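You operate a simulated robot arm through the tools that you are given. There is no shell and no other tool. Be economical: measure what you need, move in short steps, check, and stop when the job is done.

You are at the controls of a simulated two-armed robot. One attempt, no reset.

Task
Tip the sugar lumps into the stone mortar, hold it steady and pound them fine.
Fine: cup and pestle go back. Set down upright: wooden pestle.

The check looks at the end state, three seconds after you hand in, the way a careful person would. Anything else that was tipped, shoved, dropped, spilled or broken makes it a failure.

Robot
Two 6-joint arms with two-finger parallel grippers on one trunk, on a base that drives. Base frame: it is fixed to the floor where the robot stands at the start and does not move with it; the origin is under the middle of the robot, x ahead of it, y to its left, z up. Units: mm, degrees, N and s.
The left shoulder is at the start at [60, 187, 1072], the right one opposite. With the tool pointing down near the work surface each hand reaches from about 240 to 620 mm from the robot's upright axis, wherever it stands, measured 20 degrees to its own side. Payload 1.57 kg a hand.
The TCP of each hand is the grasp point between the finger pads, 30 mm short of the fingertips. In the tool frame z runs along the fingers and y along their closing line. Largest opening 110 mm; finger width 24, thickness 12; the body of the gripper, 48 by 112 mm, starts 78 mm behind the TCP.
Orientation is told as [roll, pitch, yaw] about the base's x, y, z axes, in that order, counted from this pose: with the fingers straight down and closing along the base's y, the tool's x points along the base's -x, its y along +y and its z along -z.

Tools
- The arms move only by the tool play_rows. It takes "left_commands", "right_commands" or both (then of equal length, played together; a hand with none holds still); each is a list of rows, each a list of 3 entries, a list of its own where there are three numbers: the shift along the tool's x, y, z in units of 400 mm (1.0 is 400 mm), then the turn, a rotation vector about the tool's x, y, z in units of 90 degrees (1.0 is 90 degrees), then the opening, from 0 (shut) to 1 (fully open). In form: [[[tx, ty, tz], [wx, wy, wz], claw], ...]. A call has 1 to 20 rows; each row is the pose to reach, as a shift and turn from the pose commanded when the call began, along the tool's axes at that moment. A call with a number of a shift or a turn outside -1 to 1 is refused whole. Rows are played at 5 a second. More than 50 mm and 8.6 degrees between two rows, or a gripper value outside its range, and nothing of the call is played. Where a pose cannot be reached the arm comes as near as it can. A force on the tool above 50 N (or 10 N above the force at the start of the call, whichever is more), or a blocked arm, ends the call early, and 0.2 s more pass. Each finger travels about 153 mm/s and halts on what it meets, pressing with about 37 N; the grip force reading is that of the motor and also rises with nothing between the fingers. The clock runs only during rows and for 0.2 s after the last one: add rows that repeat a pose to give the fingers time. It gives the time, the measured TCP pose, the force on the tool (base axes), the opening and the grip force at its end, in the units of the frame above (readings bear some noise), with the torque about the TCP (base axes, N m) and any sound that the robot's microphone picked up, and new pictures: "show" is both (left out), scene, wrist or none (wrist: the cameras of the hands that moved).
- Cameras (640 x 400 px; columns grow to the right, rows downward): "scene" is now at [14.5, -18.9, 1616]; the picture's right is [-0.24, -0.97, 0.00], its down [-0.74, 0.19, -0.64] and it looks along [0.62, -0.16, -0.77] (base axes); focal length 261 px, centre (320, 200). "left" rides on the left gripper at [70, -16, -141] in its tool frame; the picture's right is [0.23, 0.97, 0.00], its down [-0.86, 0.20, -0.48] and it looks along [-0.47, 0.11, 0.88] (tool axes); focal length 222 px, centre (320, 200). "right" rides on the right gripper at [70, 16, -141] in its tool frame; the picture's right is [-0.23, 0.97, 0.00], its down [-0.86, -0.20, -0.48] and it looks along [-0.47, -0.11, 0.88] (tool axes); focal length 222 px, centre (320, 200). There is no depth. A picture from a camera that has moved, and an enlarged one, comes with that camera's place and axes in the base frame and with its lens.
- slide_trunk(by): slides the trunk up (or, below 0, down) by that many mm; the arms and the scene camera ride with it, the base frame stays. It gives what a move gives, with no picture.
- drive_base(legs): drives the robot by 1 to 6 legs, each [ahead, left, turn to the left] in mm, mm and degrees, along the robot's own axes; the way and the turn of a leg run together, so that a leg with both is an arc; at most 1500 mm and 180 degrees a leg. The arms and the cameras ride along, it lands a little off, and it stops where it bumps. It gives what a move gives, and a new picture of the scene camera.
- turn_head(pan, tilt): turns the head with the scene camera to pan (to the left, within 86 degrees either way) and tilt (down, from -29 to 69), counted from straight ahead of the robot. It gives what a move gives, and a new picture of the scene camera.
- enlarge(camera, box): a new picture of the part [left, top, right, bottom] of that camera's present view, enlarged. It takes no simulated time.
- finish_job(): hands the job in; it is judged then, once.

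Go step by step. Nothing tells you exact positions but the pictures and the camera data: compare them with the known pose of the tool, close in by small moves and look again before you grip or let go. The budget is 120 turns and 260 pictures, counting those below and the enlarged ones. Unless the task says otherwise, let go and move clear before handing in, and close with one line.

The tools are called by a JSON object that holds its "op" and its "data". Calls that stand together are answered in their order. play_rows: Moves the arms, as the interface text tells. Its arguments: {"type":"object","properties":{"left_commands":{"type":"array","items":{"type":"array"}},"right_commands":{"type":"array","items":{"type":"array"}},"show":{"type":"string","enum":["both","scene","wrist","none"]}},"required":[]} The other tools are called the same way: slide_trunk (by) slides the trunk up or down; drive_base (legs) drives the base; turn_head (pan, tilt) turns the head that bears the scene camera; enlarge (camera, box) takes an enlarged picture of a part of a camera's view; finish_job () hands the job in.

At the start:

```text
time_s: 0.0
left_ee_pos: [344.4, 12.9, 1150.4]
left_orientation: [0.0, 0.0, 0.0]
left_force: [0.0, -0.5, -0.9]
left_torque: [-0.01, -0.01, 0.0]
left_width: 110.1
left_grasp_force: 0.1
right_ee_pos: [323.8, -339.4, 1185.8]
right_orientation: [0.0, 0.0, -0.1]
right_force: [-0.7, -0.1, -0.4]
right_torque: [-0.03, 0.02, 0.01]
right_width: 110.2
right_grasp_force: 0.1
trunk travel left (down, up): [-700.0, 290.0]
robot x, y, heading: [-2.9, 0.8, -0.2]
head pan, tilt: [-14.2, 50.0]
```

scene: 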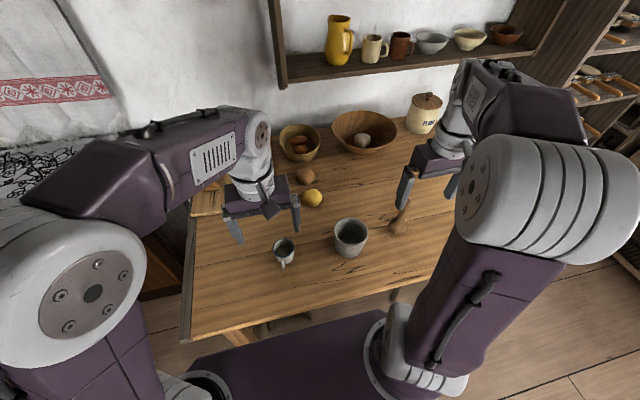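
right: 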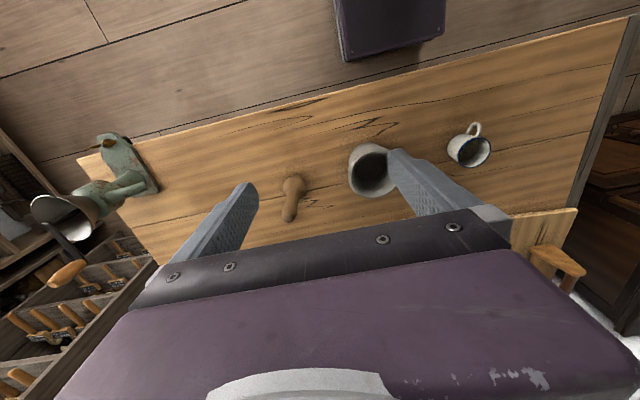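
left: 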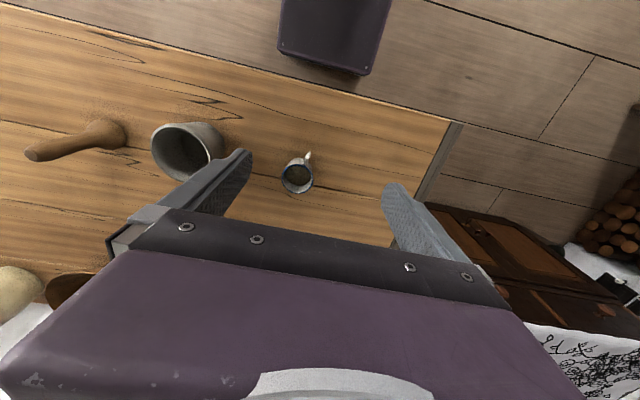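

I see a small enamel cup (probably holding the sugar), the stone mortar in the middle and the wooden pestle to its right. I'll enlarge the scene to measure them.

{"op": "enlarge", "data": {"camera": "scene", "box": [250, 180, 430, 290]}}

{"op": "enlarge", "data": {"camera": "left", "box": [20, 90, 340, 290]}}

{"op": "enlarge", "data": {"camera": "right", "box": [260, 100, 520, 260]}}

```text
3.56 times, centred on (340, 235) of scene
camera zoom: at [14.5, -18.9, 1616.0], right [-0.24, -0.97, 0.0], down [-0.74, 0.19, -0.64], along [0.62, -0.16, -0.77], focal length 929 px, centre (249, 76)
```

zoom: 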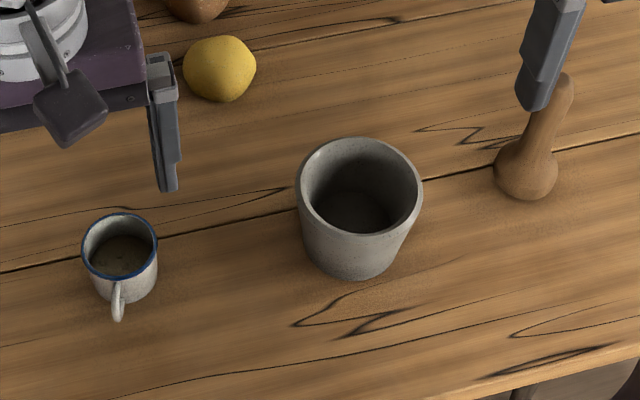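

```text
2.00 times, centred on (180, 190) of left
camera zoom: at [273.6, -4.5, 1289.5], right [-0.23, 0.97, 0.0], down [0.86, 0.2, 0.48], along [0.47, 0.11, -0.88], focal length 444 px, centre (600, 220)
```

zoom: 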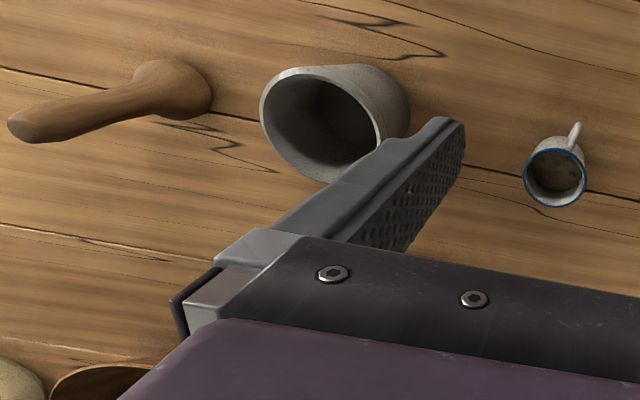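

```text
2.46 times, centred on (390, 180) of right
camera zoom: at [253.8, -322.0, 1327.4], right [0.23, 0.97, 0.0], down [0.86, -0.2, 0.48], along [0.47, -0.11, -0.88], focal length 547 px, centre (148, 249)
```

zoom: 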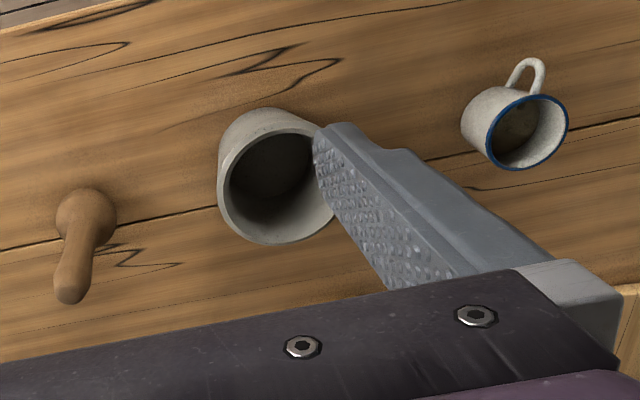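

Triangulated: cup rim about (478,-9,830), mortar rim about (470,-247,851) with ø≈120, pestle standing at about (486,-442) with its top around z 940. The left hand would be short of the mortar, so I drive 180 mm to the right first.

{"op": "drive_base", "data": {"legs": [[0, -180, 0]]}}

```text
time_s: 1.5
left_ee_pos: [343.5, -162.5, 1150.5]
left_orientation: [-0.1, 0.0, 0.1]
left_force: [0.1, -0.8, 0.5]
left_torque: [-0.01, -0.02, -0.03]
left_width: 110.1
left_grasp_force: 0.1
right_ee_pos: [324.4, -514.2, 1185.5]
right_orientation: [0.0, 0.0, 0.1]
right_force: [-0.9, -0.4, 0.0]
right_torque: [-0.04, 0.0, -0.04]
right_width: 110.1
right_grasp_force: 0.1
trunk travel left (down, up): [-700.0, 290.0]
robot x, y, heading: [0.7, -179.0, 0.2]
head pan, tilt: [-14.2, 50.0]
camera scene: at [14.7, -195.1, 1616.1], right [-0.24, -0.97, 0.0], down [-0.74, 0.18, -0.64], along [0.62, -0.16, -0.77], focal length 261 px, centre (320, 200)
```

scene: 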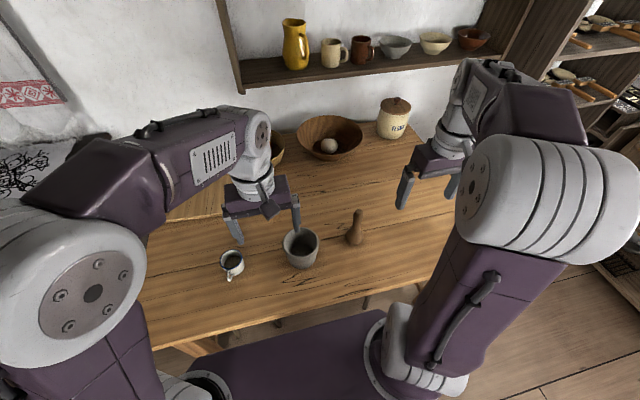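

The drive landed well and all three items are visible. I'll zoom to refine positions and see what's in the cup.

{"op": "turn_head", "data": {"pan": 0, "tilt": 60}}

{"op": "enlarge", "data": {"camera": "scene", "box": [200, 80, 400, 205]}}

```text
time_s: 2.3
left_ee_pos: [343.7, -165.6, 1148.9]
left_orientation: [0.0, 0.0, 0.2]
left_force: [-0.3, -0.5, 0.2]
left_torque: [0.05, 0.02, 0.01]
left_width: 110.1
left_grasp_force: 0.2
right_ee_pos: [325.1, -516.6, 1184.8]
right_orientation: [0.1, 0.1, 0.2]
right_force: [-0.6, 0.0, -0.3]
right_torque: [0.04, 0.01, -0.04]
right_width: 110.3
right_grasp_force: 0.0
trunk travel left (down, up): [-700.0, 290.0]
robot x, y, heading: [0.5, -179.0, 0.2]
head pan, tilt: [0.0, 60.0]
camera scene: at [6.7, -179.7, 1603.4], right [0.0, -1.0, 0.0], down [-0.87, 0.0, -0.5], along [0.5, 0.0, -0.87], focal length 261 px, centre (320, 200)
```

scene: 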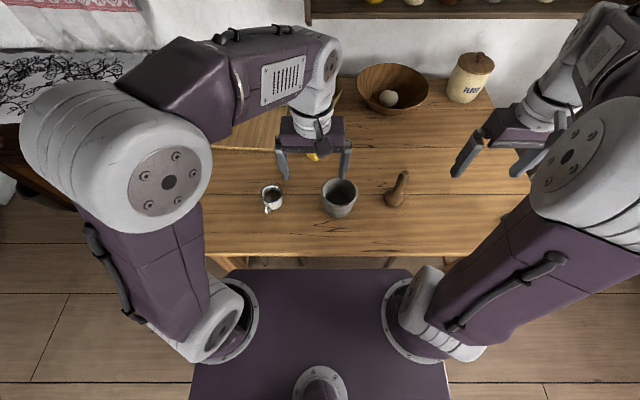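

```text
3.20 times, centred on (300, 142) of scene
camera zoom: at [6.7, -179.7, 1603.4], right [0.0, -1.0, 0.0], down [-0.87, 0.0, -0.5], along [0.5, 0.0, -0.87], focal length 836 px, centre (384, 384)
```

zoom: 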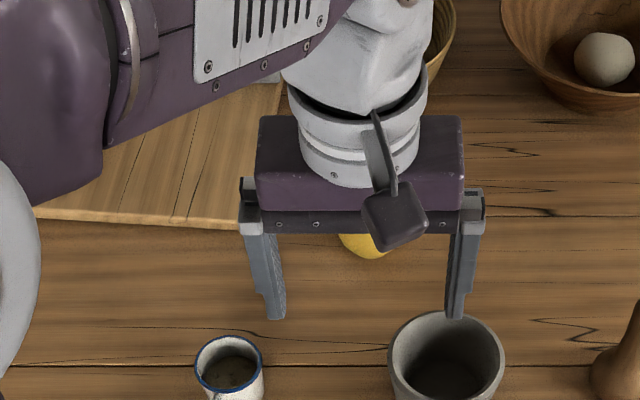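

The cup contents are dark at this distance. I'll bring the left hand near the cup to look inside with the wrist camera.

{"op": "play_rows", "data": {"left_commands": [[[-0.023, 0.065, 0.062], [0, 0, 0], 1], [[-0.047, 0.13, 0.124], [0, 0, 0], 1], [[-0.07, 0.195, 0.186], [0, 0, 0], 1], [[-0.093, 0.26, 0.248], [0, 0, 0], 1], [[-0.117, 0.325, 0.31], [0, 0, 0], 1], [[-0.14, 0.39, 0.3725], [0, 0, 0], 1], [[-0.14, 0.39, 0.3725], [0, 0, 0], 1]], "show": "both"}}

```text
time_s: 3.9
left_ee_pos: [401.8, -8.7, 1001.6]
left_orientation: [0.0, 0.0, 0.1]
left_force: [-0.4, 0.2, 0.7]
left_torque: [-0.01, -0.02, 0.03]
left_width: 110.0
left_grasp_force: 0.2
right_ee_pos: [323.9, -517.1, 1185.8]
right_orientation: [0.1, 0.1, 0.1]
right_force: [0.2, -0.5, 0.1]
right_torque: [0.03, -0.02, -0.01]
right_width: 110.1
right_grasp_force: 0.1
trunk travel left (down, up): [-700.0, 290.0]
robot x, y, heading: [1.6, -176.6, 0.3]
head pan, tilt: [0.0, 60.0]
camera scene: at [6.1, -179.0, 1603.4], right [0.0, -1.0, 0.0], down [-0.87, 0.0, -0.5], along [0.5, 0.0, -0.87], focal length 261 px, centre (320, 200)
camera left: at [331.3, -26.2, 1140.3], right [-0.23, 0.97, 0.0], down [0.85, 0.2, 0.48], along [0.47, 0.11, -0.88], focal length 222 px, centre (320, 200)
```

scene: 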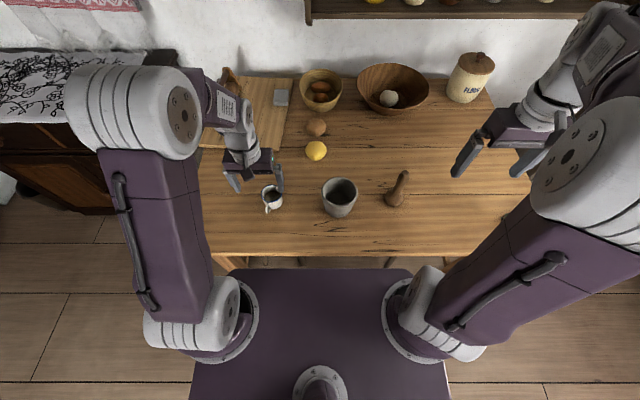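
left: 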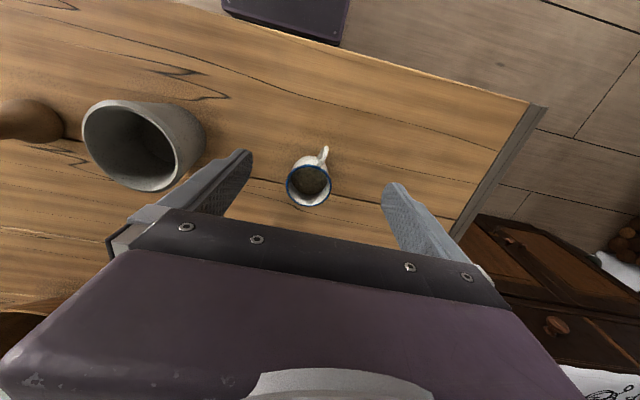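

{"op": "enlarge", "data": {"camera": "left", "box": [270, 135, 350, 215]}}

{"op": "enlarge", "data": {"camera": "scene", "box": [240, 160, 420, 230]}}

```text
5.00 times, centred on (310, 175) of left
camera zoom: at [331.3, -26.2, 1140.3], right [-0.23, 0.97, 0.0], down [0.85, 0.2, 0.48], along [0.47, 0.11, -0.88], focal length 1111 px, centre (370, 325)
```

zoom: 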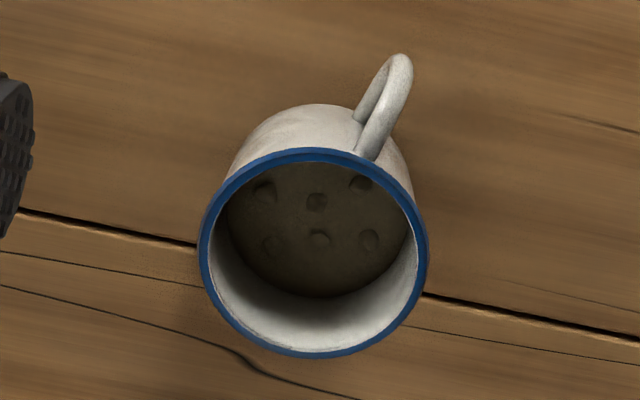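

```text
3.56 times, centred on (330, 195) of scene
camera zoom: at [6.1, -179.0, 1603.4], right [0.0, -1.0, 0.0], down [-0.87, 0.0, -0.5], along [0.5, 0.0, -0.87], focal length 929 px, centre (284, 218)
```

zoom: 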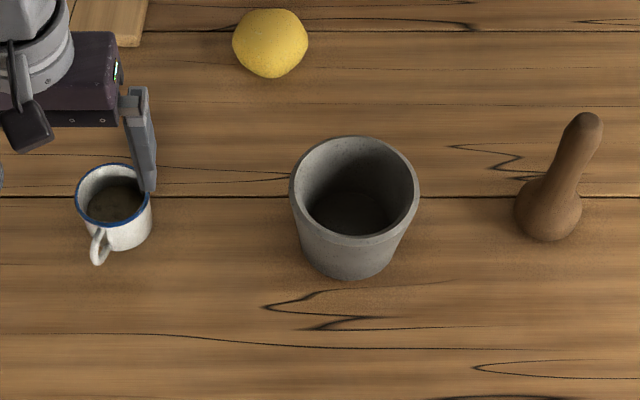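

The cup holds brown sugar lumps. I'll move the left hand over the cup (about 478,-11), staying above the rim, and check alignment.

{"op": "play_rows", "data": {"left_commands": [[[-0.06, -0.001, 0.03], [0, 0, 0], 1], [[-0.12, -0.003, 0.08], [0, 0, 0], 1], [[-0.19, -0.005, 0.15], [0, 0, 0], 1], [[-0.19, -0.005, 0.24], [0, 0, 0], 1], [[-0.19, -0.005, 0.24], [0, 0, 0], 1]], "show": "both"}}

{"op": "enlarge", "data": {"camera": "scene", "box": [220, 140, 340, 230]}}

```text
time_s: 5.1
left_ee_pos: [477.0, -12.5, 903.9]
left_orientation: [0.0, 0.0, 0.2]
left_force: [0.0, 0.2, 1.0]
left_torque: [0.0, -0.03, 0.0]
left_width: 109.8
left_grasp_force: 0.0
right_ee_pos: [323.8, -517.1, 1185.5]
right_orientation: [-0.1, 0.0, 0.2]
right_force: [1.2, -0.2, 0.2]
right_torque: [0.01, -0.06, -0.04]
right_width: 109.7
right_grasp_force: 0.0
trunk travel left (down, up): [-700.0, 290.0]
robot x, y, heading: [-0.5, -174.4, 0.0]
head pan, tilt: [0.0, 60.0]
camera scene: at [6.0, -178.7, 1603.4], right [0.0, -1.0, 0.0], down [-0.87, 0.0, -0.5], along [0.5, 0.0, -0.87], focal length 261 px, centre (320, 200)
camera left: at [407.2, -29.4, 1044.1], right [-0.23, 0.97, 0.0], down [0.85, 0.2, 0.48], along [0.47, 0.11, -0.88], focal length 222 px, centre (320, 200)
```

scene: 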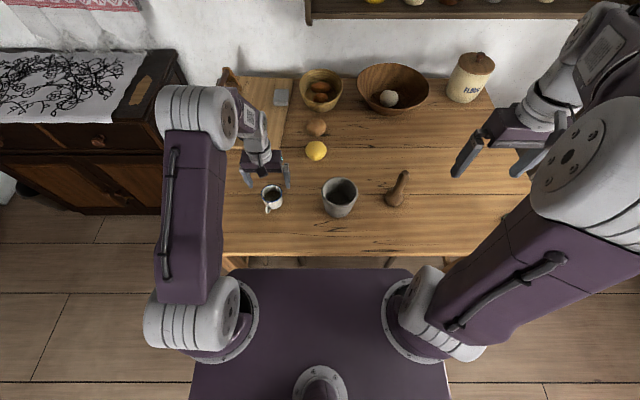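
left: 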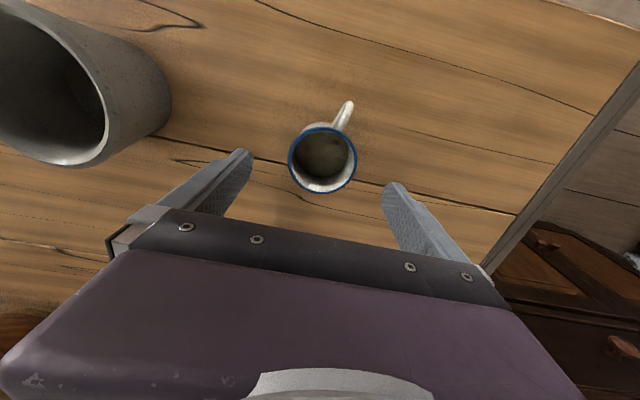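

```text
4.44 times, centred on (280, 185) of scene
camera zoom: at [6.0, -178.7, 1603.4], right [0.0, -1.0, 0.0], down [-0.87, 0.0, -0.5], along [0.5, 0.0, -0.87], focal length 1161 px, centre (498, 267)
```

zoom: 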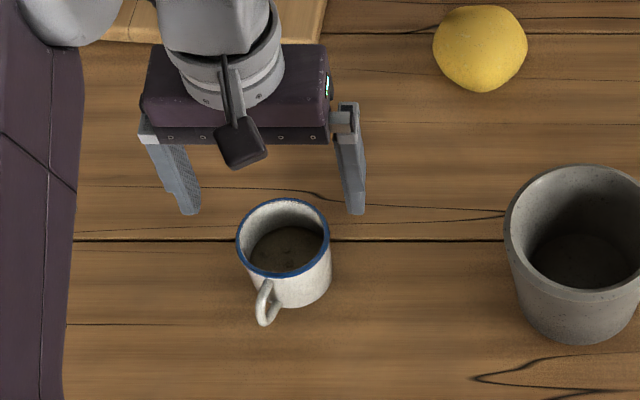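

Cup centre measures (477,-10), right under the hand. Descending with open fingers to z≈808.

{"op": "play_rows", "data": {"left_commands": [[[0, 0.005, 0.08], [0, 0, 0], 1], [[0, 0.005, 0.16], [0, 0, 0], 1], [[0, 0.005, 0.21], [0, 0, 0], 1], [[0, 0.005, 0.24], [0, 0, 0], 1], [[0, 0.005, 0.24], [0, 0, 0], 1]], "show": "wrist"}}

{"op": "enlarge", "data": {"camera": "scene", "box": [220, 140, 340, 230]}}

```text
time_s: 6.3
left_ee_pos: [475.4, -8.4, 810.4]
left_orientation: [0.0, 0.1, 0.1]
left_force: [-0.5, 0.1, -0.4]
left_torque: [0.02, 0.03, -0.02]
left_width: 110.0
left_grasp_force: 0.1
right_ee_pos: [324.6, -515.3, 1185.0]
right_orientation: [0.1, 0.0, 0.1]
right_force: [-0.2, 0.6, -0.1]
right_torque: [-0.01, 0.03, 0.01]
right_width: 110.1
right_grasp_force: 0.1
trunk travel left (down, up): [-700.0, 290.0]
robot x, y, heading: [1.4, -180.6, -0.1]
head pan, tilt: [0.0, 60.0]
camera left: at [405.6, -25.9, 949.3], right [-0.23, 0.97, 0.0], down [0.85, 0.2, 0.48], along [0.47, 0.11, -0.88], focal length 222 px, centre (320, 200)
```

left: 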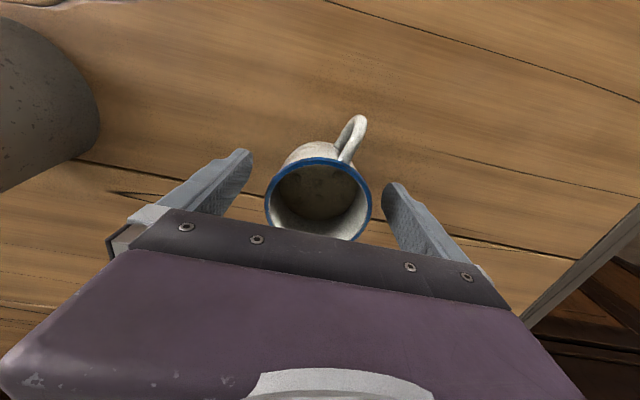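

```text
4.44 times, centred on (280, 185) of scene
camera zoom: at [6.6, -178.6, 1603.4], right [0.0, -1.0, 0.0], down [-0.87, 0.0, -0.5], along [0.5, 0.0, -0.87], focal length 1161 px, centre (498, 267)
```

zoom: 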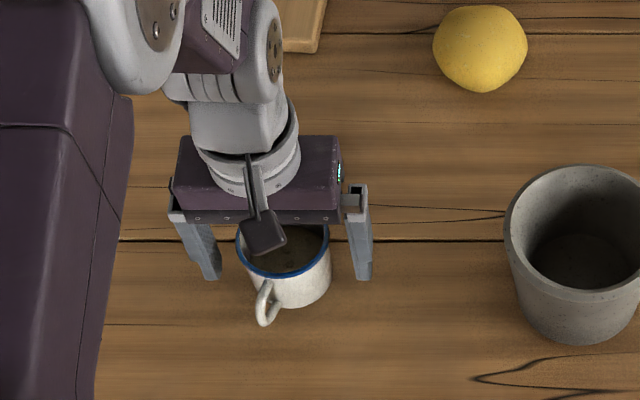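

The fingers straddle the cup well and the handle is clear. Closing the grip.

{"op": "play_rows", "data": {"left_commands": [[[0, -0.004, 0.003], [0, 0, 0], 0.75], [[0, -0.004, 0.003], [0, 0, 0], 0.65], [[0, -0.004, 0.003], [0, 0, 0], 0.5], [[0, -0.004, 0.003], [0, 0, 0], 0.4], [[0, -0.004, 0.003], [0, 0, 0], 0.4]], "show": "wrist"}}

{"op": "enlarge", "data": {"camera": "scene", "box": [220, 140, 340, 230]}}

```text
time_s: 7.5
left_ee_pos: [475.5, -11.3, 810.3]
left_orientation: [0.0, 0.1, 0.1]
left_force: [0.0, 0.5, 1.0]
left_torque: [0.08, 0.0, 0.0]
left_width: 68.8
left_grasp_force: 37.1
right_ee_pos: [323.9, -516.2, 1184.6]
right_orientation: [0.0, 0.0, 0.2]
right_force: [-0.5, 0.6, 0.1]
right_torque: [0.0, 0.0, -0.02]
right_width: 110.0
right_grasp_force: 0.1
trunk travel left (down, up): [-700.0, 290.0]
robot x, y, heading: [-2.3, -177.2, 0.1]
head pan, tilt: [0.0, 60.0]
camera left: at [405.3, -27.1, 948.3], right [-0.23, 0.97, 0.0], down [0.85, 0.2, 0.48], along [0.47, 0.11, -0.88], focal length 222 px, centre (320, 200)
```

left: 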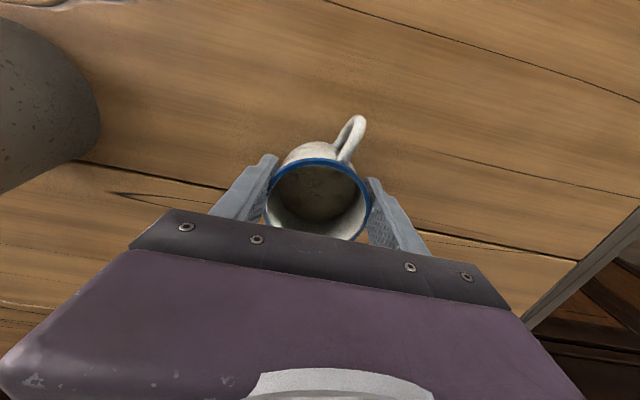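

```text
4.44 times, centred on (280, 185) of scene
camera zoom: at [6.7, -178.4, 1603.4], right [0.0, -1.0, 0.0], down [-0.87, 0.0, -0.5], along [0.5, 0.0, -0.87], focal length 1161 px, centre (498, 267)
```

zoom: 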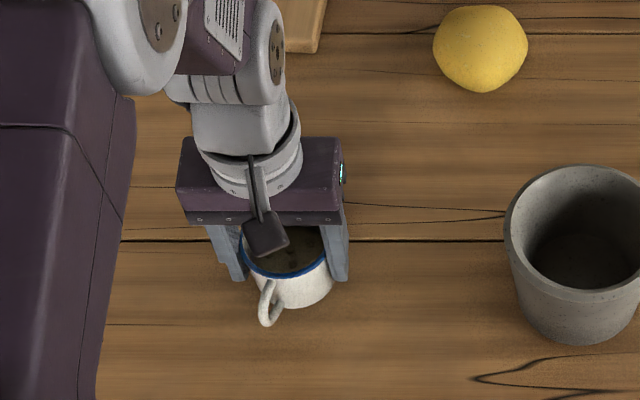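

Cup gripped (68.8 mm wide). Mortar centre is (470,-246) with its rim at z≈851. I lift straight up, then carry the cup level over to the mortar.

{"op": "play_rows", "data": {"left_commands": [[[0, 0, -0.05], [0, 0, 0], 0.4], [[0, 0, -0.13], [0, 0, 0], 0.4], [[0, 0, -0.22], [0, 0, 0], 0.4], [[0, 0, -0.31], [0, 0, 0], 0.4], [[0, 0, -0.4], [0, 0, 0], 0.4], [[-0.01, -0.09, -0.4], [0, 0, 0], 0.4], [[-0.02, -0.19, -0.4], [0, 0, 0], 0.4], [[-0.03, -0.29, -0.4], [0, 0, 0], 0.4], [[-0.05, -0.39, -0.4], [0, 0, 0], 0.4], [[-0.065, -0.49, -0.4], [0, 0, 0], 0.4], [[-0.08, -0.587, -0.4], [0, 0, 0], 0.4], [[-0.08, -0.587, -0.4], [0, 0, 0], 0.4]], "show": "both"}}

```text
time_s: 10.1
left_ee_pos: [506.7, -246.4, 971.3]
left_orientation: [0.0, 0.0, 0.3]
left_force: [0.2, 0.4, -1.2]
left_torque: [-0.02, 0.01, -0.01]
left_width: 69.2
left_grasp_force: 37.0
right_ee_pos: [324.8, -515.6, 1185.9]
right_orientation: [0.0, 0.0, 0.2]
right_force: [0.2, 0.5, 0.4]
right_torque: [-0.02, 0.0, -0.05]
right_width: 110.1
right_grasp_force: 0.0
trunk travel left (down, up): [-700.0, 290.0]
robot x, y, heading: [0.8, -180.7, 0.3]
head pan, tilt: [0.0, 60.0]
camera scene: at [6.8, -177.7, 1603.4], right [0.0, -1.0, 0.0], down [-0.87, 0.0, -0.5], along [0.5, 0.0, -0.87], focal length 261 px, centre (320, 200)
camera left: at [437.1, -263.5, 1109.6], right [-0.23, 0.97, 0.0], down [0.85, 0.2, 0.48], along [0.47, 0.11, -0.88], focal length 222 px, centre (320, 200)
```

scene: 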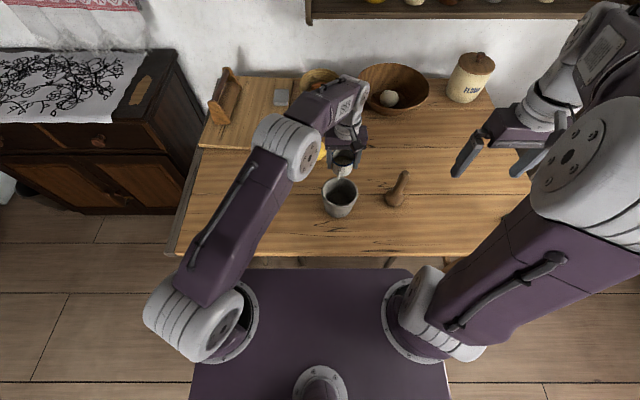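
left: 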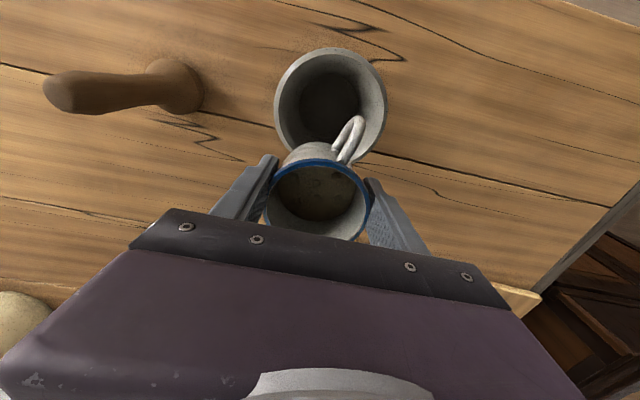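

The cup is above and just beyond the mortar, so I start tilting it towards the robot, keeping the lip over the mortar.

{"op": "play_rows", "data": {"left_commands": [[[0, 0, 0.003], [0, -0.083, 0], 0.4], [[0, 0, 0.006], [0, -0.167, 0], 0.4], [[0, 0, 0.01], [0, -0.25, 0], 0.4], [[0, 0, 0.013], [0, -0.333, 0], 0.4], [[0, 0, 0.017], [0, -0.417, 0], 0.4], [[0, 0, 0.02], [0, -0.5, 0], 0.4], [[0, 0, 0.02], [0, -0.5, 0], 0.4]], "show": "both"}}

{"op": "enlarge", "data": {"camera": "scene", "box": [280, 110, 420, 230]}}

```text
time_s: 11.7
left_ee_pos: [508.0, -245.6, 960.3]
left_orientation: [0.0, -45.1, 0.1]
left_force: [0.2, -0.6, -0.7]
left_torque: [0.0, 0.01, 0.01]
left_width: 68.8
left_grasp_force: 36.8
right_ee_pos: [325.7, -515.6, 1184.7]
right_orientation: [0.0, 0.0, 0.2]
right_force: [-0.2, -0.2, -0.9]
right_torque: [0.0, -0.02, 0.0]
right_width: 110.0
right_grasp_force: 0.1
trunk travel left (down, up): [-700.0, 290.0]
robot x, y, heading: [2.0, -175.4, -0.0]
head pan, tilt: [0.0, 60.0]
camera scene: at [7.0, -178.3, 1603.4], right [0.0, -1.0, 0.0], down [-0.87, 0.0, -0.5], along [0.5, 0.0, -0.87], focal length 261 px, centre (320, 200)
camera left: at [358.2, -262.8, 1009.3], right [-0.16, 0.97, -0.16], down [0.27, 0.2, 0.94], along [0.95, 0.11, -0.29], focal length 222 px, centre (320, 200)
```

scene: 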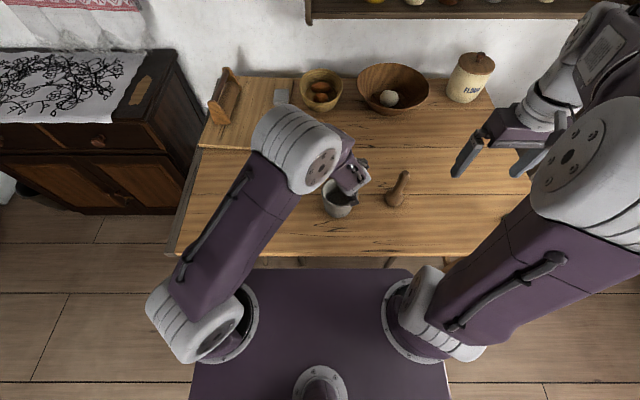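
left: 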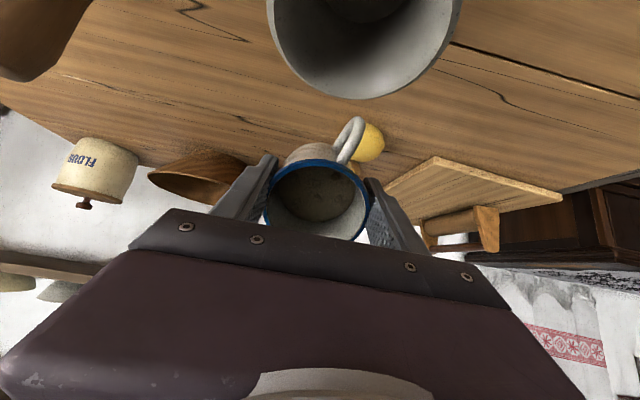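

```text
3.33 times, centred on (350, 170) of scene
camera zoom: at [7.0, -178.3, 1603.4], right [0.0, -1.0, 0.0], down [-0.87, 0.0, -0.5], along [0.5, 0.0, -0.87], focal length 871 px, centre (220, 300)
```

zoom: 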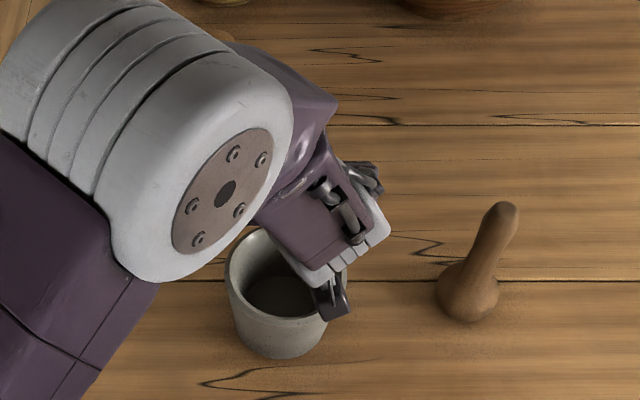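

Tilt is correct at 45° and nothing has fallen yet. Continuing to 90° with the lip over the mortar's centre.

{"op": "play_rows", "data": {"left_commands": [[[0.006, 0, -0.004], [0, -0.083, 0], 0.4], [[0.014, 0, -0.009], [0, -0.167, 0], 0.4], [[0.022, 0, -0.013], [0, -0.25, 0], 0.4], [[0.03, 0, -0.018], [0, -0.333, 0], 0.4], [[0.037, 0, -0.022], [0, -0.417, 0], 0.4], [[0.044, 0, -0.0265], [0, -0.5, 0], 0.4], [[0.044, 0, -0.0265], [0, -0.5, 0], 0.4]], "show": "both"}}

{"op": "enlarge", "data": {"camera": "scene", "box": [280, 110, 420, 230]}}

```text
time_s: 13.3
left_ee_pos: [508.4, -283.3, 960.5]
left_orientation: [108.2, -89.7, -108.0]
left_force: [-0.5, -0.2, -1.1]
left_torque: [0.0, 0.01, 0.0]
left_width: 68.8
left_grasp_force: 37.7
left hand out of reach, approached as far as the arm can: row 4, 5, 6, 7
right_ee_pos: [324.9, -515.7, 1185.5]
right_orientation: [0.0, 0.0, 0.1]
right_force: [0.5, -0.8, 0.1]
right_torque: [-0.03, 0.0, 0.0]
right_width: 110.1
right_grasp_force: 0.0
trunk travel left (down, up): [-700.0, 290.0]
robot x, y, heading: [-1.5, -177.0, 0.2]
head pan, tilt: [0.0, 60.0]
camera scene: at [6.7, -178.4, 1603.4], right [0.0, -1.0, 0.0], down [-0.87, 0.0, -0.5], along [0.5, 0.0, -0.87], focal length 261 px, centre (320, 200)
camera left: at [367.2, -299.8, 888.5], right [-0.01, 0.97, -0.22], down [-0.48, 0.19, 0.86], along [0.88, 0.11, 0.47], focal length 222 px, centre (320, 200)
```

scene: 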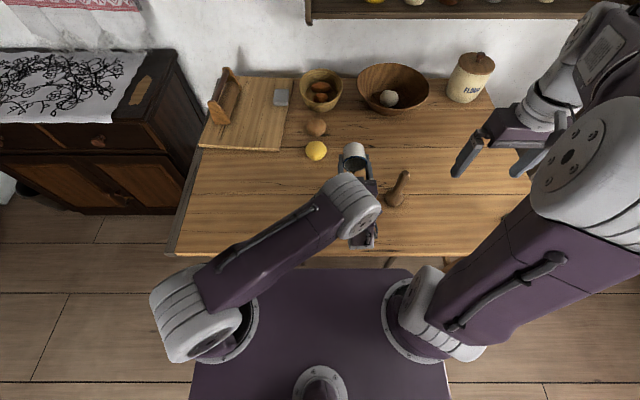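
left: 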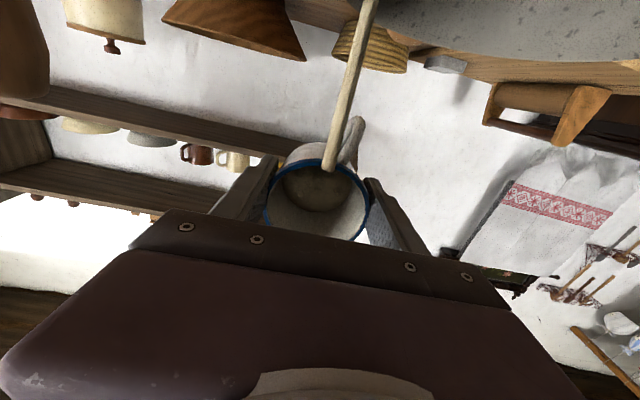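

```text
3.33 times, centred on (350, 170) of scene
camera zoom: at [6.7, -178.4, 1603.4], right [0.0, -1.0, 0.0], down [-0.87, 0.0, -0.5], along [0.5, 0.0, -0.87], focal length 871 px, centre (220, 300)
```

zoom: 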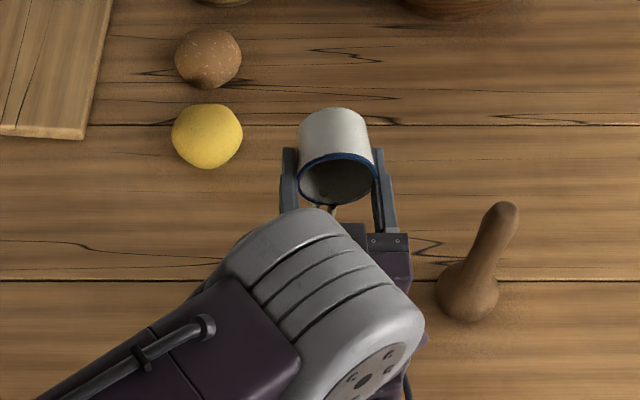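

The arm hit a reach limit and drifted to y≈-283 while the sugar is starting to pour. No time passes while I look, so I check where the stream is landing.

{"op": "enlarge", "data": {"camera": "left", "box": [220, 0, 540, 200]}}

{"op": "enlarge", "data": {"camera": "scene", "box": [310, 140, 400, 260]}}

{"op": "enlarge", "data": {"camera": "right", "box": [300, 60, 640, 260]}}

```text
2.00 times, centred on (380, 100) of left
camera zoom: at [367.2, -299.8, 888.5], right [-0.01, 0.97, -0.22], down [-0.48, 0.19, 0.86], along [0.88, 0.11, 0.47], focal length 444 px, centre (200, 400)
```

zoom: 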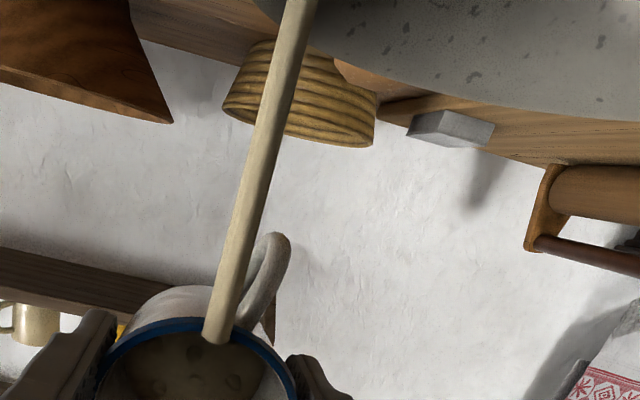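

```text
3.33 times, centred on (355, 200) of scene
camera zoom: at [6.7, -178.4, 1603.4], right [0.0, -1.0, 0.0], down [-0.87, 0.0, -0.5], along [0.5, 0.0, -0.87], focal length 871 px, centre (203, 200)
```

zoom: 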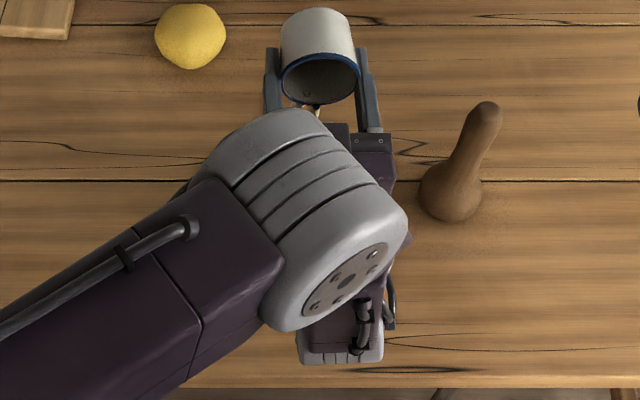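

```text
1.88 times, centred on (470, 160) of right
camera zoom: at [254.8, -499.7, 1327.4], right [0.22, 0.97, 0.0], down [0.86, -0.2, 0.48], along [0.47, -0.11, -0.88], focal length 418 px, centre (38, 275)
```

zoom: 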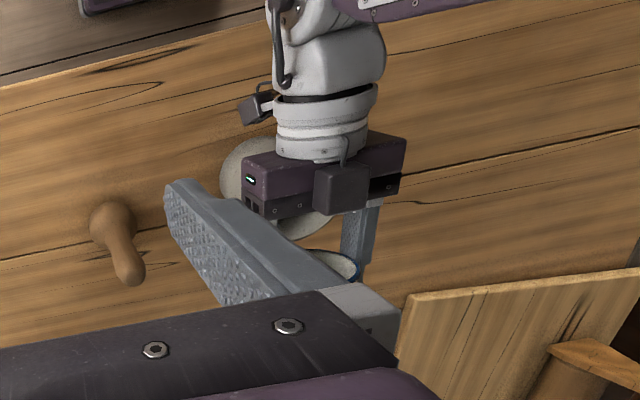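

The stream drops straight down from about (494,-281), only just inside the mortar's far edge. I untilt at once, nudging back to +y.

{"op": "play_rows", "data": {"left_commands": [[[0, 0.045, 0], [0, 0.094, 0], 0.4], [[0, 0.045, 0], [0, 0.188, 0], 0.4], [[0, 0.045, 0], [0, 0.282, 0], 0.4], [[0, 0.045, 0], [0, 0.376, 0], 0.4], [[0, 0.045, 0], [0, 0.45, 0], 0.4]], "show": "both"}}

{"op": "enlarge", "data": {"camera": "scene", "box": [290, 120, 410, 240]}}

```text
time_s: 14.5
left_ee_pos: [509.2, -263.9, 959.4]
left_orientation: [0.0, -49.4, 0.2]
left_force: [-1.0, -0.6, -0.3]
left_torque: [-0.05, 0.05, -0.01]
left_width: 68.9
left_grasp_force: 37.3
left hand out of reach, approached as far as the arm can: row 1
right_ee_pos: [324.8, -516.4, 1186.0]
right_orientation: [-0.1, 0.0, 0.3]
right_force: [0.4, 0.3, -0.7]
right_torque: [-0.03, -0.03, 0.04]
right_width: 109.8
right_grasp_force: 0.1
trunk travel left (down, up): [-700.0, 290.0]
robot x, y, heading: [-1.1, -176.7, -0.2]
head pan, tilt: [0.0, 60.0]
camera scene: at [7.1, -178.3, 1603.4], right [0.0, -1.0, 0.0], down [-0.87, 0.0, -0.5], along [0.5, 0.0, -0.87], focal length 261 px, centre (320, 200)
camera left: at [356.3, -281.2, 996.5], right [-0.15, 0.97, -0.17], down [0.19, 0.2, 0.96], along [0.97, 0.11, -0.22], focal length 222 px, centre (320, 200)
```

scene: 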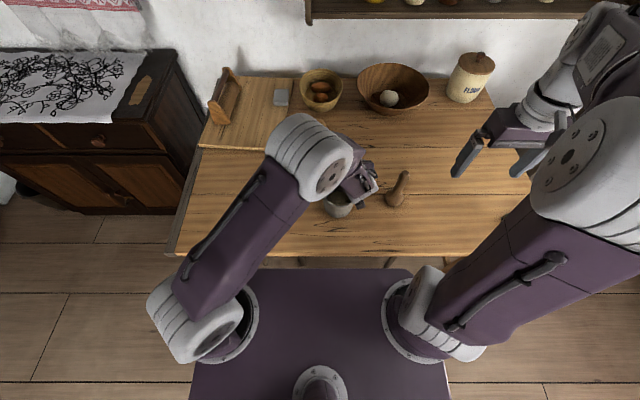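
left: 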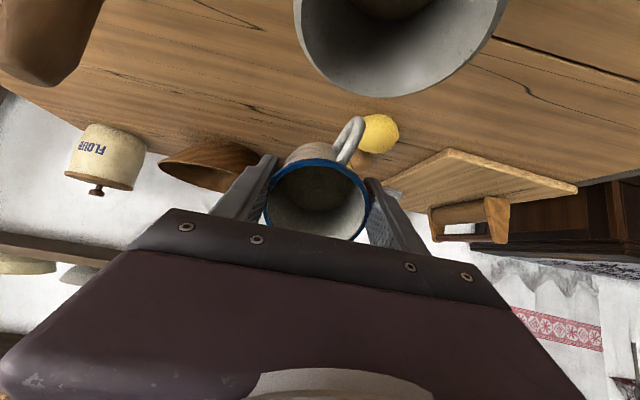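

```text
3.33 times, centred on (350, 180) of scene
camera zoom: at [7.1, -178.3, 1603.4], right [0.0, -1.0, 0.0], down [-0.87, 0.0, -0.5], along [0.5, 0.0, -0.87], focal length 871 px, centre (220, 267)
```

zoom: 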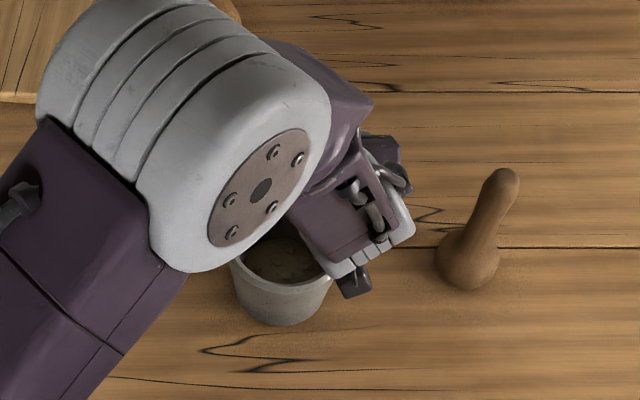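

The mortar now shows sugar with lumps. I check whether the cup is empty and whether anything spilled.

{"op": "enlarge", "data": {"camera": "left", "box": [260, 140, 380, 250]}}

{"op": "enlarge", "data": {"camera": "left", "box": [200, 0, 520, 200]}}

{"op": "enlarge", "data": {"camera": "scene", "box": [315, 170, 375, 220]}}

```text
3.64 times, centred on (320, 195) of left
camera zoom: at [356.3, -281.2, 996.5], right [-0.15, 0.97, -0.17], down [0.19, 0.2, 0.96], along [0.97, 0.11, -0.22], focal length 808 px, centre (320, 218)
```

zoom: 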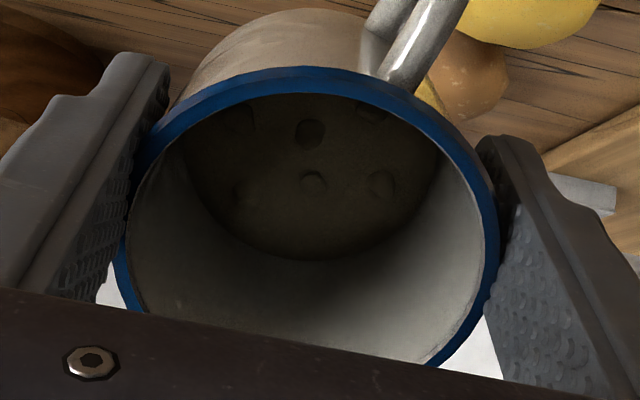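

```text
2.00 times, centred on (360, 100) of left
camera zoom: at [356.3, -281.2, 996.5], right [-0.15, 0.97, -0.17], down [0.19, 0.2, 0.96], along [0.97, 0.11, -0.22], focal length 444 px, centre (240, 400)
```

zoom: 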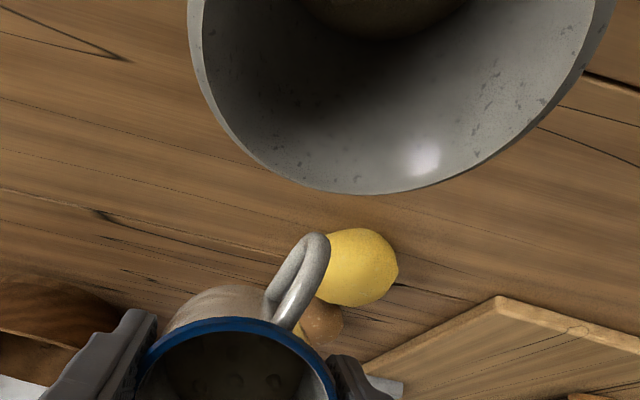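

```text
8.00 times, centred on (345, 195) of scene
camera zoom: at [7.1, -178.3, 1603.4], right [0.0, -1.0, 0.0], down [-0.87, 0.0, -0.5], along [0.5, 0.0, -0.87], focal length 2090 px, centre (120, 240)
```

zoom: 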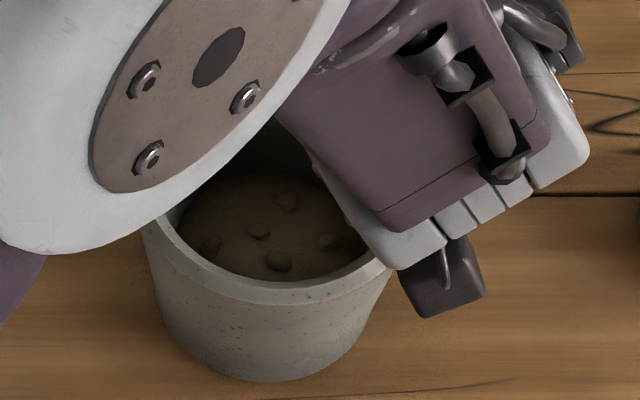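

About half the sugar is in the mortar, the rest is still in the cup, and the table is clean. The arm is cramped this close in, so I level the cup, back the base off 130 mm and pour again from there.

{"op": "play_rows", "data": {"left_commands": [[[-0.02, 0, -0.016], [0, 0.09, 0], 0.4], [[-0.04, 0, -0.033], [0, 0.18, 0], 0.4], [[-0.06, 0, -0.05], [0, 0.27, 0], 0.4], [[-0.076, 0, -0.065], [0, 0.36, 0], 0.4], [[-0.076, 0, -0.065], [0, 0.44, 0], 0.4], [[-0.076, 0, -0.065], [0, 0.44, 0], 0.4]], "show": "none"}}

{"op": "drive_base", "data": {"legs": [[-130, 0, 0]]}}

```text
time_s: 15.9
left_ee_pos: [508.5, -264.8, 1000.2]
left_orientation: [-0.1, -9.8, 0.1]
left_force: [0.0, 0.0, -1.3]
left_torque: [-0.03, 0.01, -0.04]
left_width: 68.9
left_grasp_force: 37.0
right_ee_pos: [325.6, -515.9, 1184.8]
right_orientation: [0.0, 0.0, 0.2]
right_force: [-0.1, 0.1, 0.3]
right_torque: [0.01, -0.02, 0.01]
right_width: 110.1
right_grasp_force: 0.0
trunk travel left (down, up): [-700.0, 290.0]
robot x, y, heading: [-1.2, -175.0, 0.5]
head pan, tilt: [0.0, 60.0]
```

```text
time_s: 17.1
left_ee_pos: [380.5, -265.5, 997.4]
left_orientation: [0.0, -9.8, 0.0]
left_force: [-0.2, 0.0, -1.0]
left_torque: [0.0, 0.05, 0.01]
left_width: 69.0
left_grasp_force: 36.6
right_ee_pos: [197.1, -517.5, 1185.2]
right_orientation: [0.1, 0.1, 0.0]
right_force: [-0.3, 0.6, 0.2]
right_torque: [0.0, 0.01, -0.02]
right_width: 110.0
right_grasp_force: 0.1
trunk travel left (down, up): [-700.0, 290.0]
robot x, y, heading: [-126.4, -179.0, -0.2]
head pan, tilt: [0.0, 60.0]
camera scene: at [-119.9, -178.8, 1603.4], right [0.0, -1.0, 0.0], down [-0.87, 0.0, -0.5], along [0.5, 0.0, -0.87], focal length 261 px, centre (320, 200)
```

scene: 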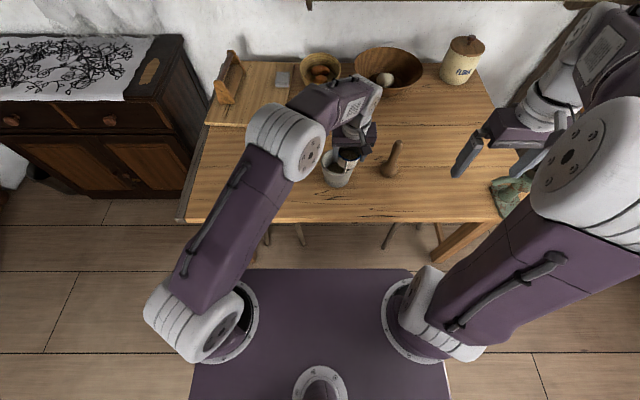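

Now moving forward again over the mortar while tilting to about 50°.

{"op": "play_rows", "data": {"left_commands": [[[-0.0495, 0.008, 0.019], [0, -0.075, 0], 0.4], [[-0.099, 0.016, 0.038], [0, -0.15, 0], 0.4], [[-0.1485, 0.024, 0.057], [0, -0.225, 0], 0.4], [[-0.198, 0.032, 0.077], [0, -0.3, 0], 0.4], [[-0.2475, 0.04, 0.096], [0, -0.375, 0], 0.4], [[-0.297, 0.0475, 0.115], [0, -0.45, 0], 0.4], [[-0.297, 0.0475, 0.115], [0, -0.45, 0], 0.4]], "show": "both"}}

```text
time_s: 18.8
left_ee_pos: [505.1, -247.2, 975.6]
left_orientation: [-0.1, -50.4, 0.0]
left_force: [-0.5, 0.2, -0.9]
left_torque: [0.02, 0.0, -0.01]
left_width: 68.6
left_grasp_force: 36.9
right_ee_pos: [195.7, -516.2, 1185.3]
right_orientation: [0.1, 0.0, 0.0]
right_force: [-0.2, 0.4, 0.2]
right_torque: [-0.02, 0.0, 0.0]
right_width: 109.9
right_grasp_force: 0.1
trunk travel left (down, up): [-700.0, 290.0]
robot x, y, heading: [-130.1, -178.2, -0.1]
head pan, tilt: [0.0, 60.0]
camera scene: at [-121.7, -178.8, 1603.4], right [0.0, -1.0, 0.0], down [-0.87, 0.0, -0.5], along [0.5, 0.0, -0.87], focal length 261 px, centre (320, 200)
camera left: at [350.9, -264.5, 1009.1], right [-0.15, 0.97, -0.18], down [0.18, 0.2, 0.96], along [0.97, 0.11, -0.2], focal length 222 px, centre (320, 200)
```

scene: 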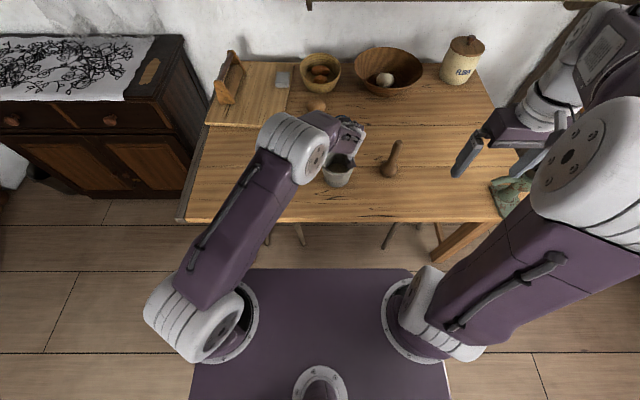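
left: 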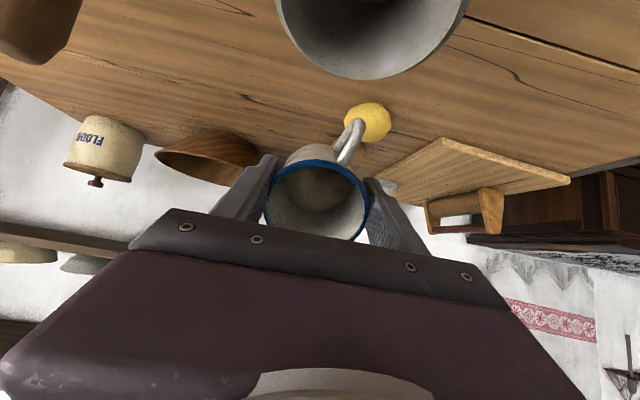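

{"op": "play_rows", "data": {"left_commands": [[[0.01, 0, 0.001], [0, -0.075, 0], 0.4], [[0.02, 0, 0.002], [0, -0.15, 0], 0.4], [[0.03, 0, 0.0025], [0, -0.22, 0], 0.4]], "show": "wrist"}}

```text
time_s: 19.6
left_ee_pos: [498.3, -246.0, 964.9]
left_orientation: [-0.1, -70.2, -0.1]
left_force: [0.3, -1.1, -1.1]
left_torque: [0.01, 0.05, 0.02]
left_width: 68.9
left_grasp_force: 37.1
right_ee_pos: [196.0, -518.2, 1185.3]
right_orientation: [0.0, 0.0, 0.0]
right_force: [-0.2, -0.3, -0.3]
right_torque: [0.03, -0.02, 0.0]
right_width: 110.2
right_grasp_force: 0.1
trunk travel left (down, up): [-700.0, 290.0]
robot x, y, heading: [-129.7, -180.9, -0.2]
head pan, tilt: [0.0, 60.0]
camera left: at [341.2, -264.2, 944.8], right [-0.08, 0.97, -0.21], down [-0.16, 0.2, 0.97], along [0.98, 0.11, 0.14], focal length 222 px, centre (320, 200)
```

left: 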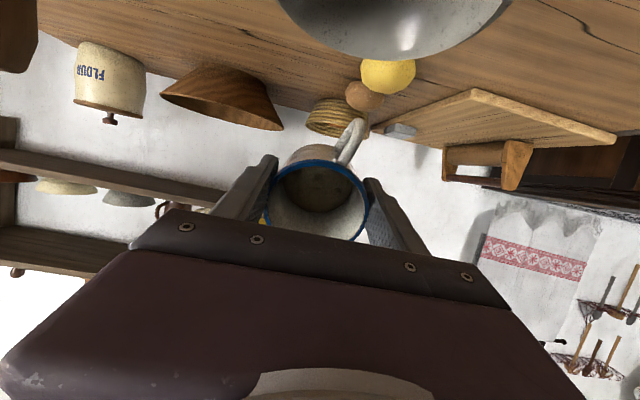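

Reach holds this time at (498,-246) and 70°. Two more steps to 85°.

{"op": "play_rows", "data": {"left_commands": [[[0.007, 0, -0.008], [0, -0.083, 0], 0.4], [[0.014, 0, -0.016], [0, -0.167, 0], 0.4]], "show": "wrist"}}

```text
time_s: 20.1
left_ee_pos: [491.1, -246.0, 961.7]
left_orientation: [-0.5, -85.3, 0.4]
left_force: [0.5, 1.3, -0.6]
left_torque: [0.0, 0.02, -0.03]
left_width: 68.5
left_grasp_force: 37.2
right_ee_pos: [195.4, -516.8, 1185.6]
right_orientation: [0.0, 0.0, -0.1]
right_force: [0.7, -0.5, 0.2]
right_torque: [0.0, -0.03, -0.02]
right_width: 110.0
right_grasp_force: 0.2
trunk travel left (down, up): [-700.0, 290.0]
robot x, y, heading: [-130.6, -178.5, 0.1]
head pan, tilt: [0.0, 60.0]
camera left: at [343.9, -263.6, 901.5], right [-0.02, 0.97, -0.23], down [-0.41, 0.2, 0.89], along [0.91, 0.11, 0.39], focal length 222 px, centre (320, 200)
```

left: 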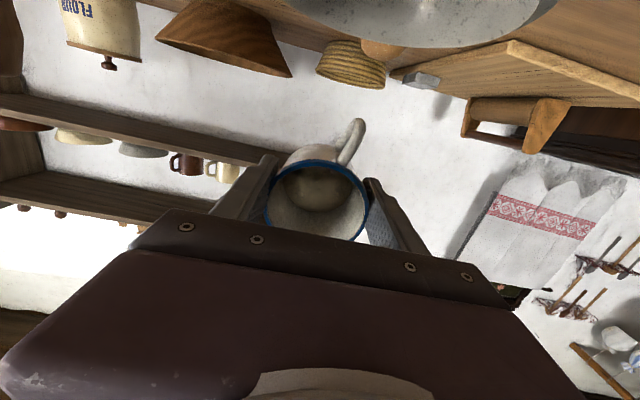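

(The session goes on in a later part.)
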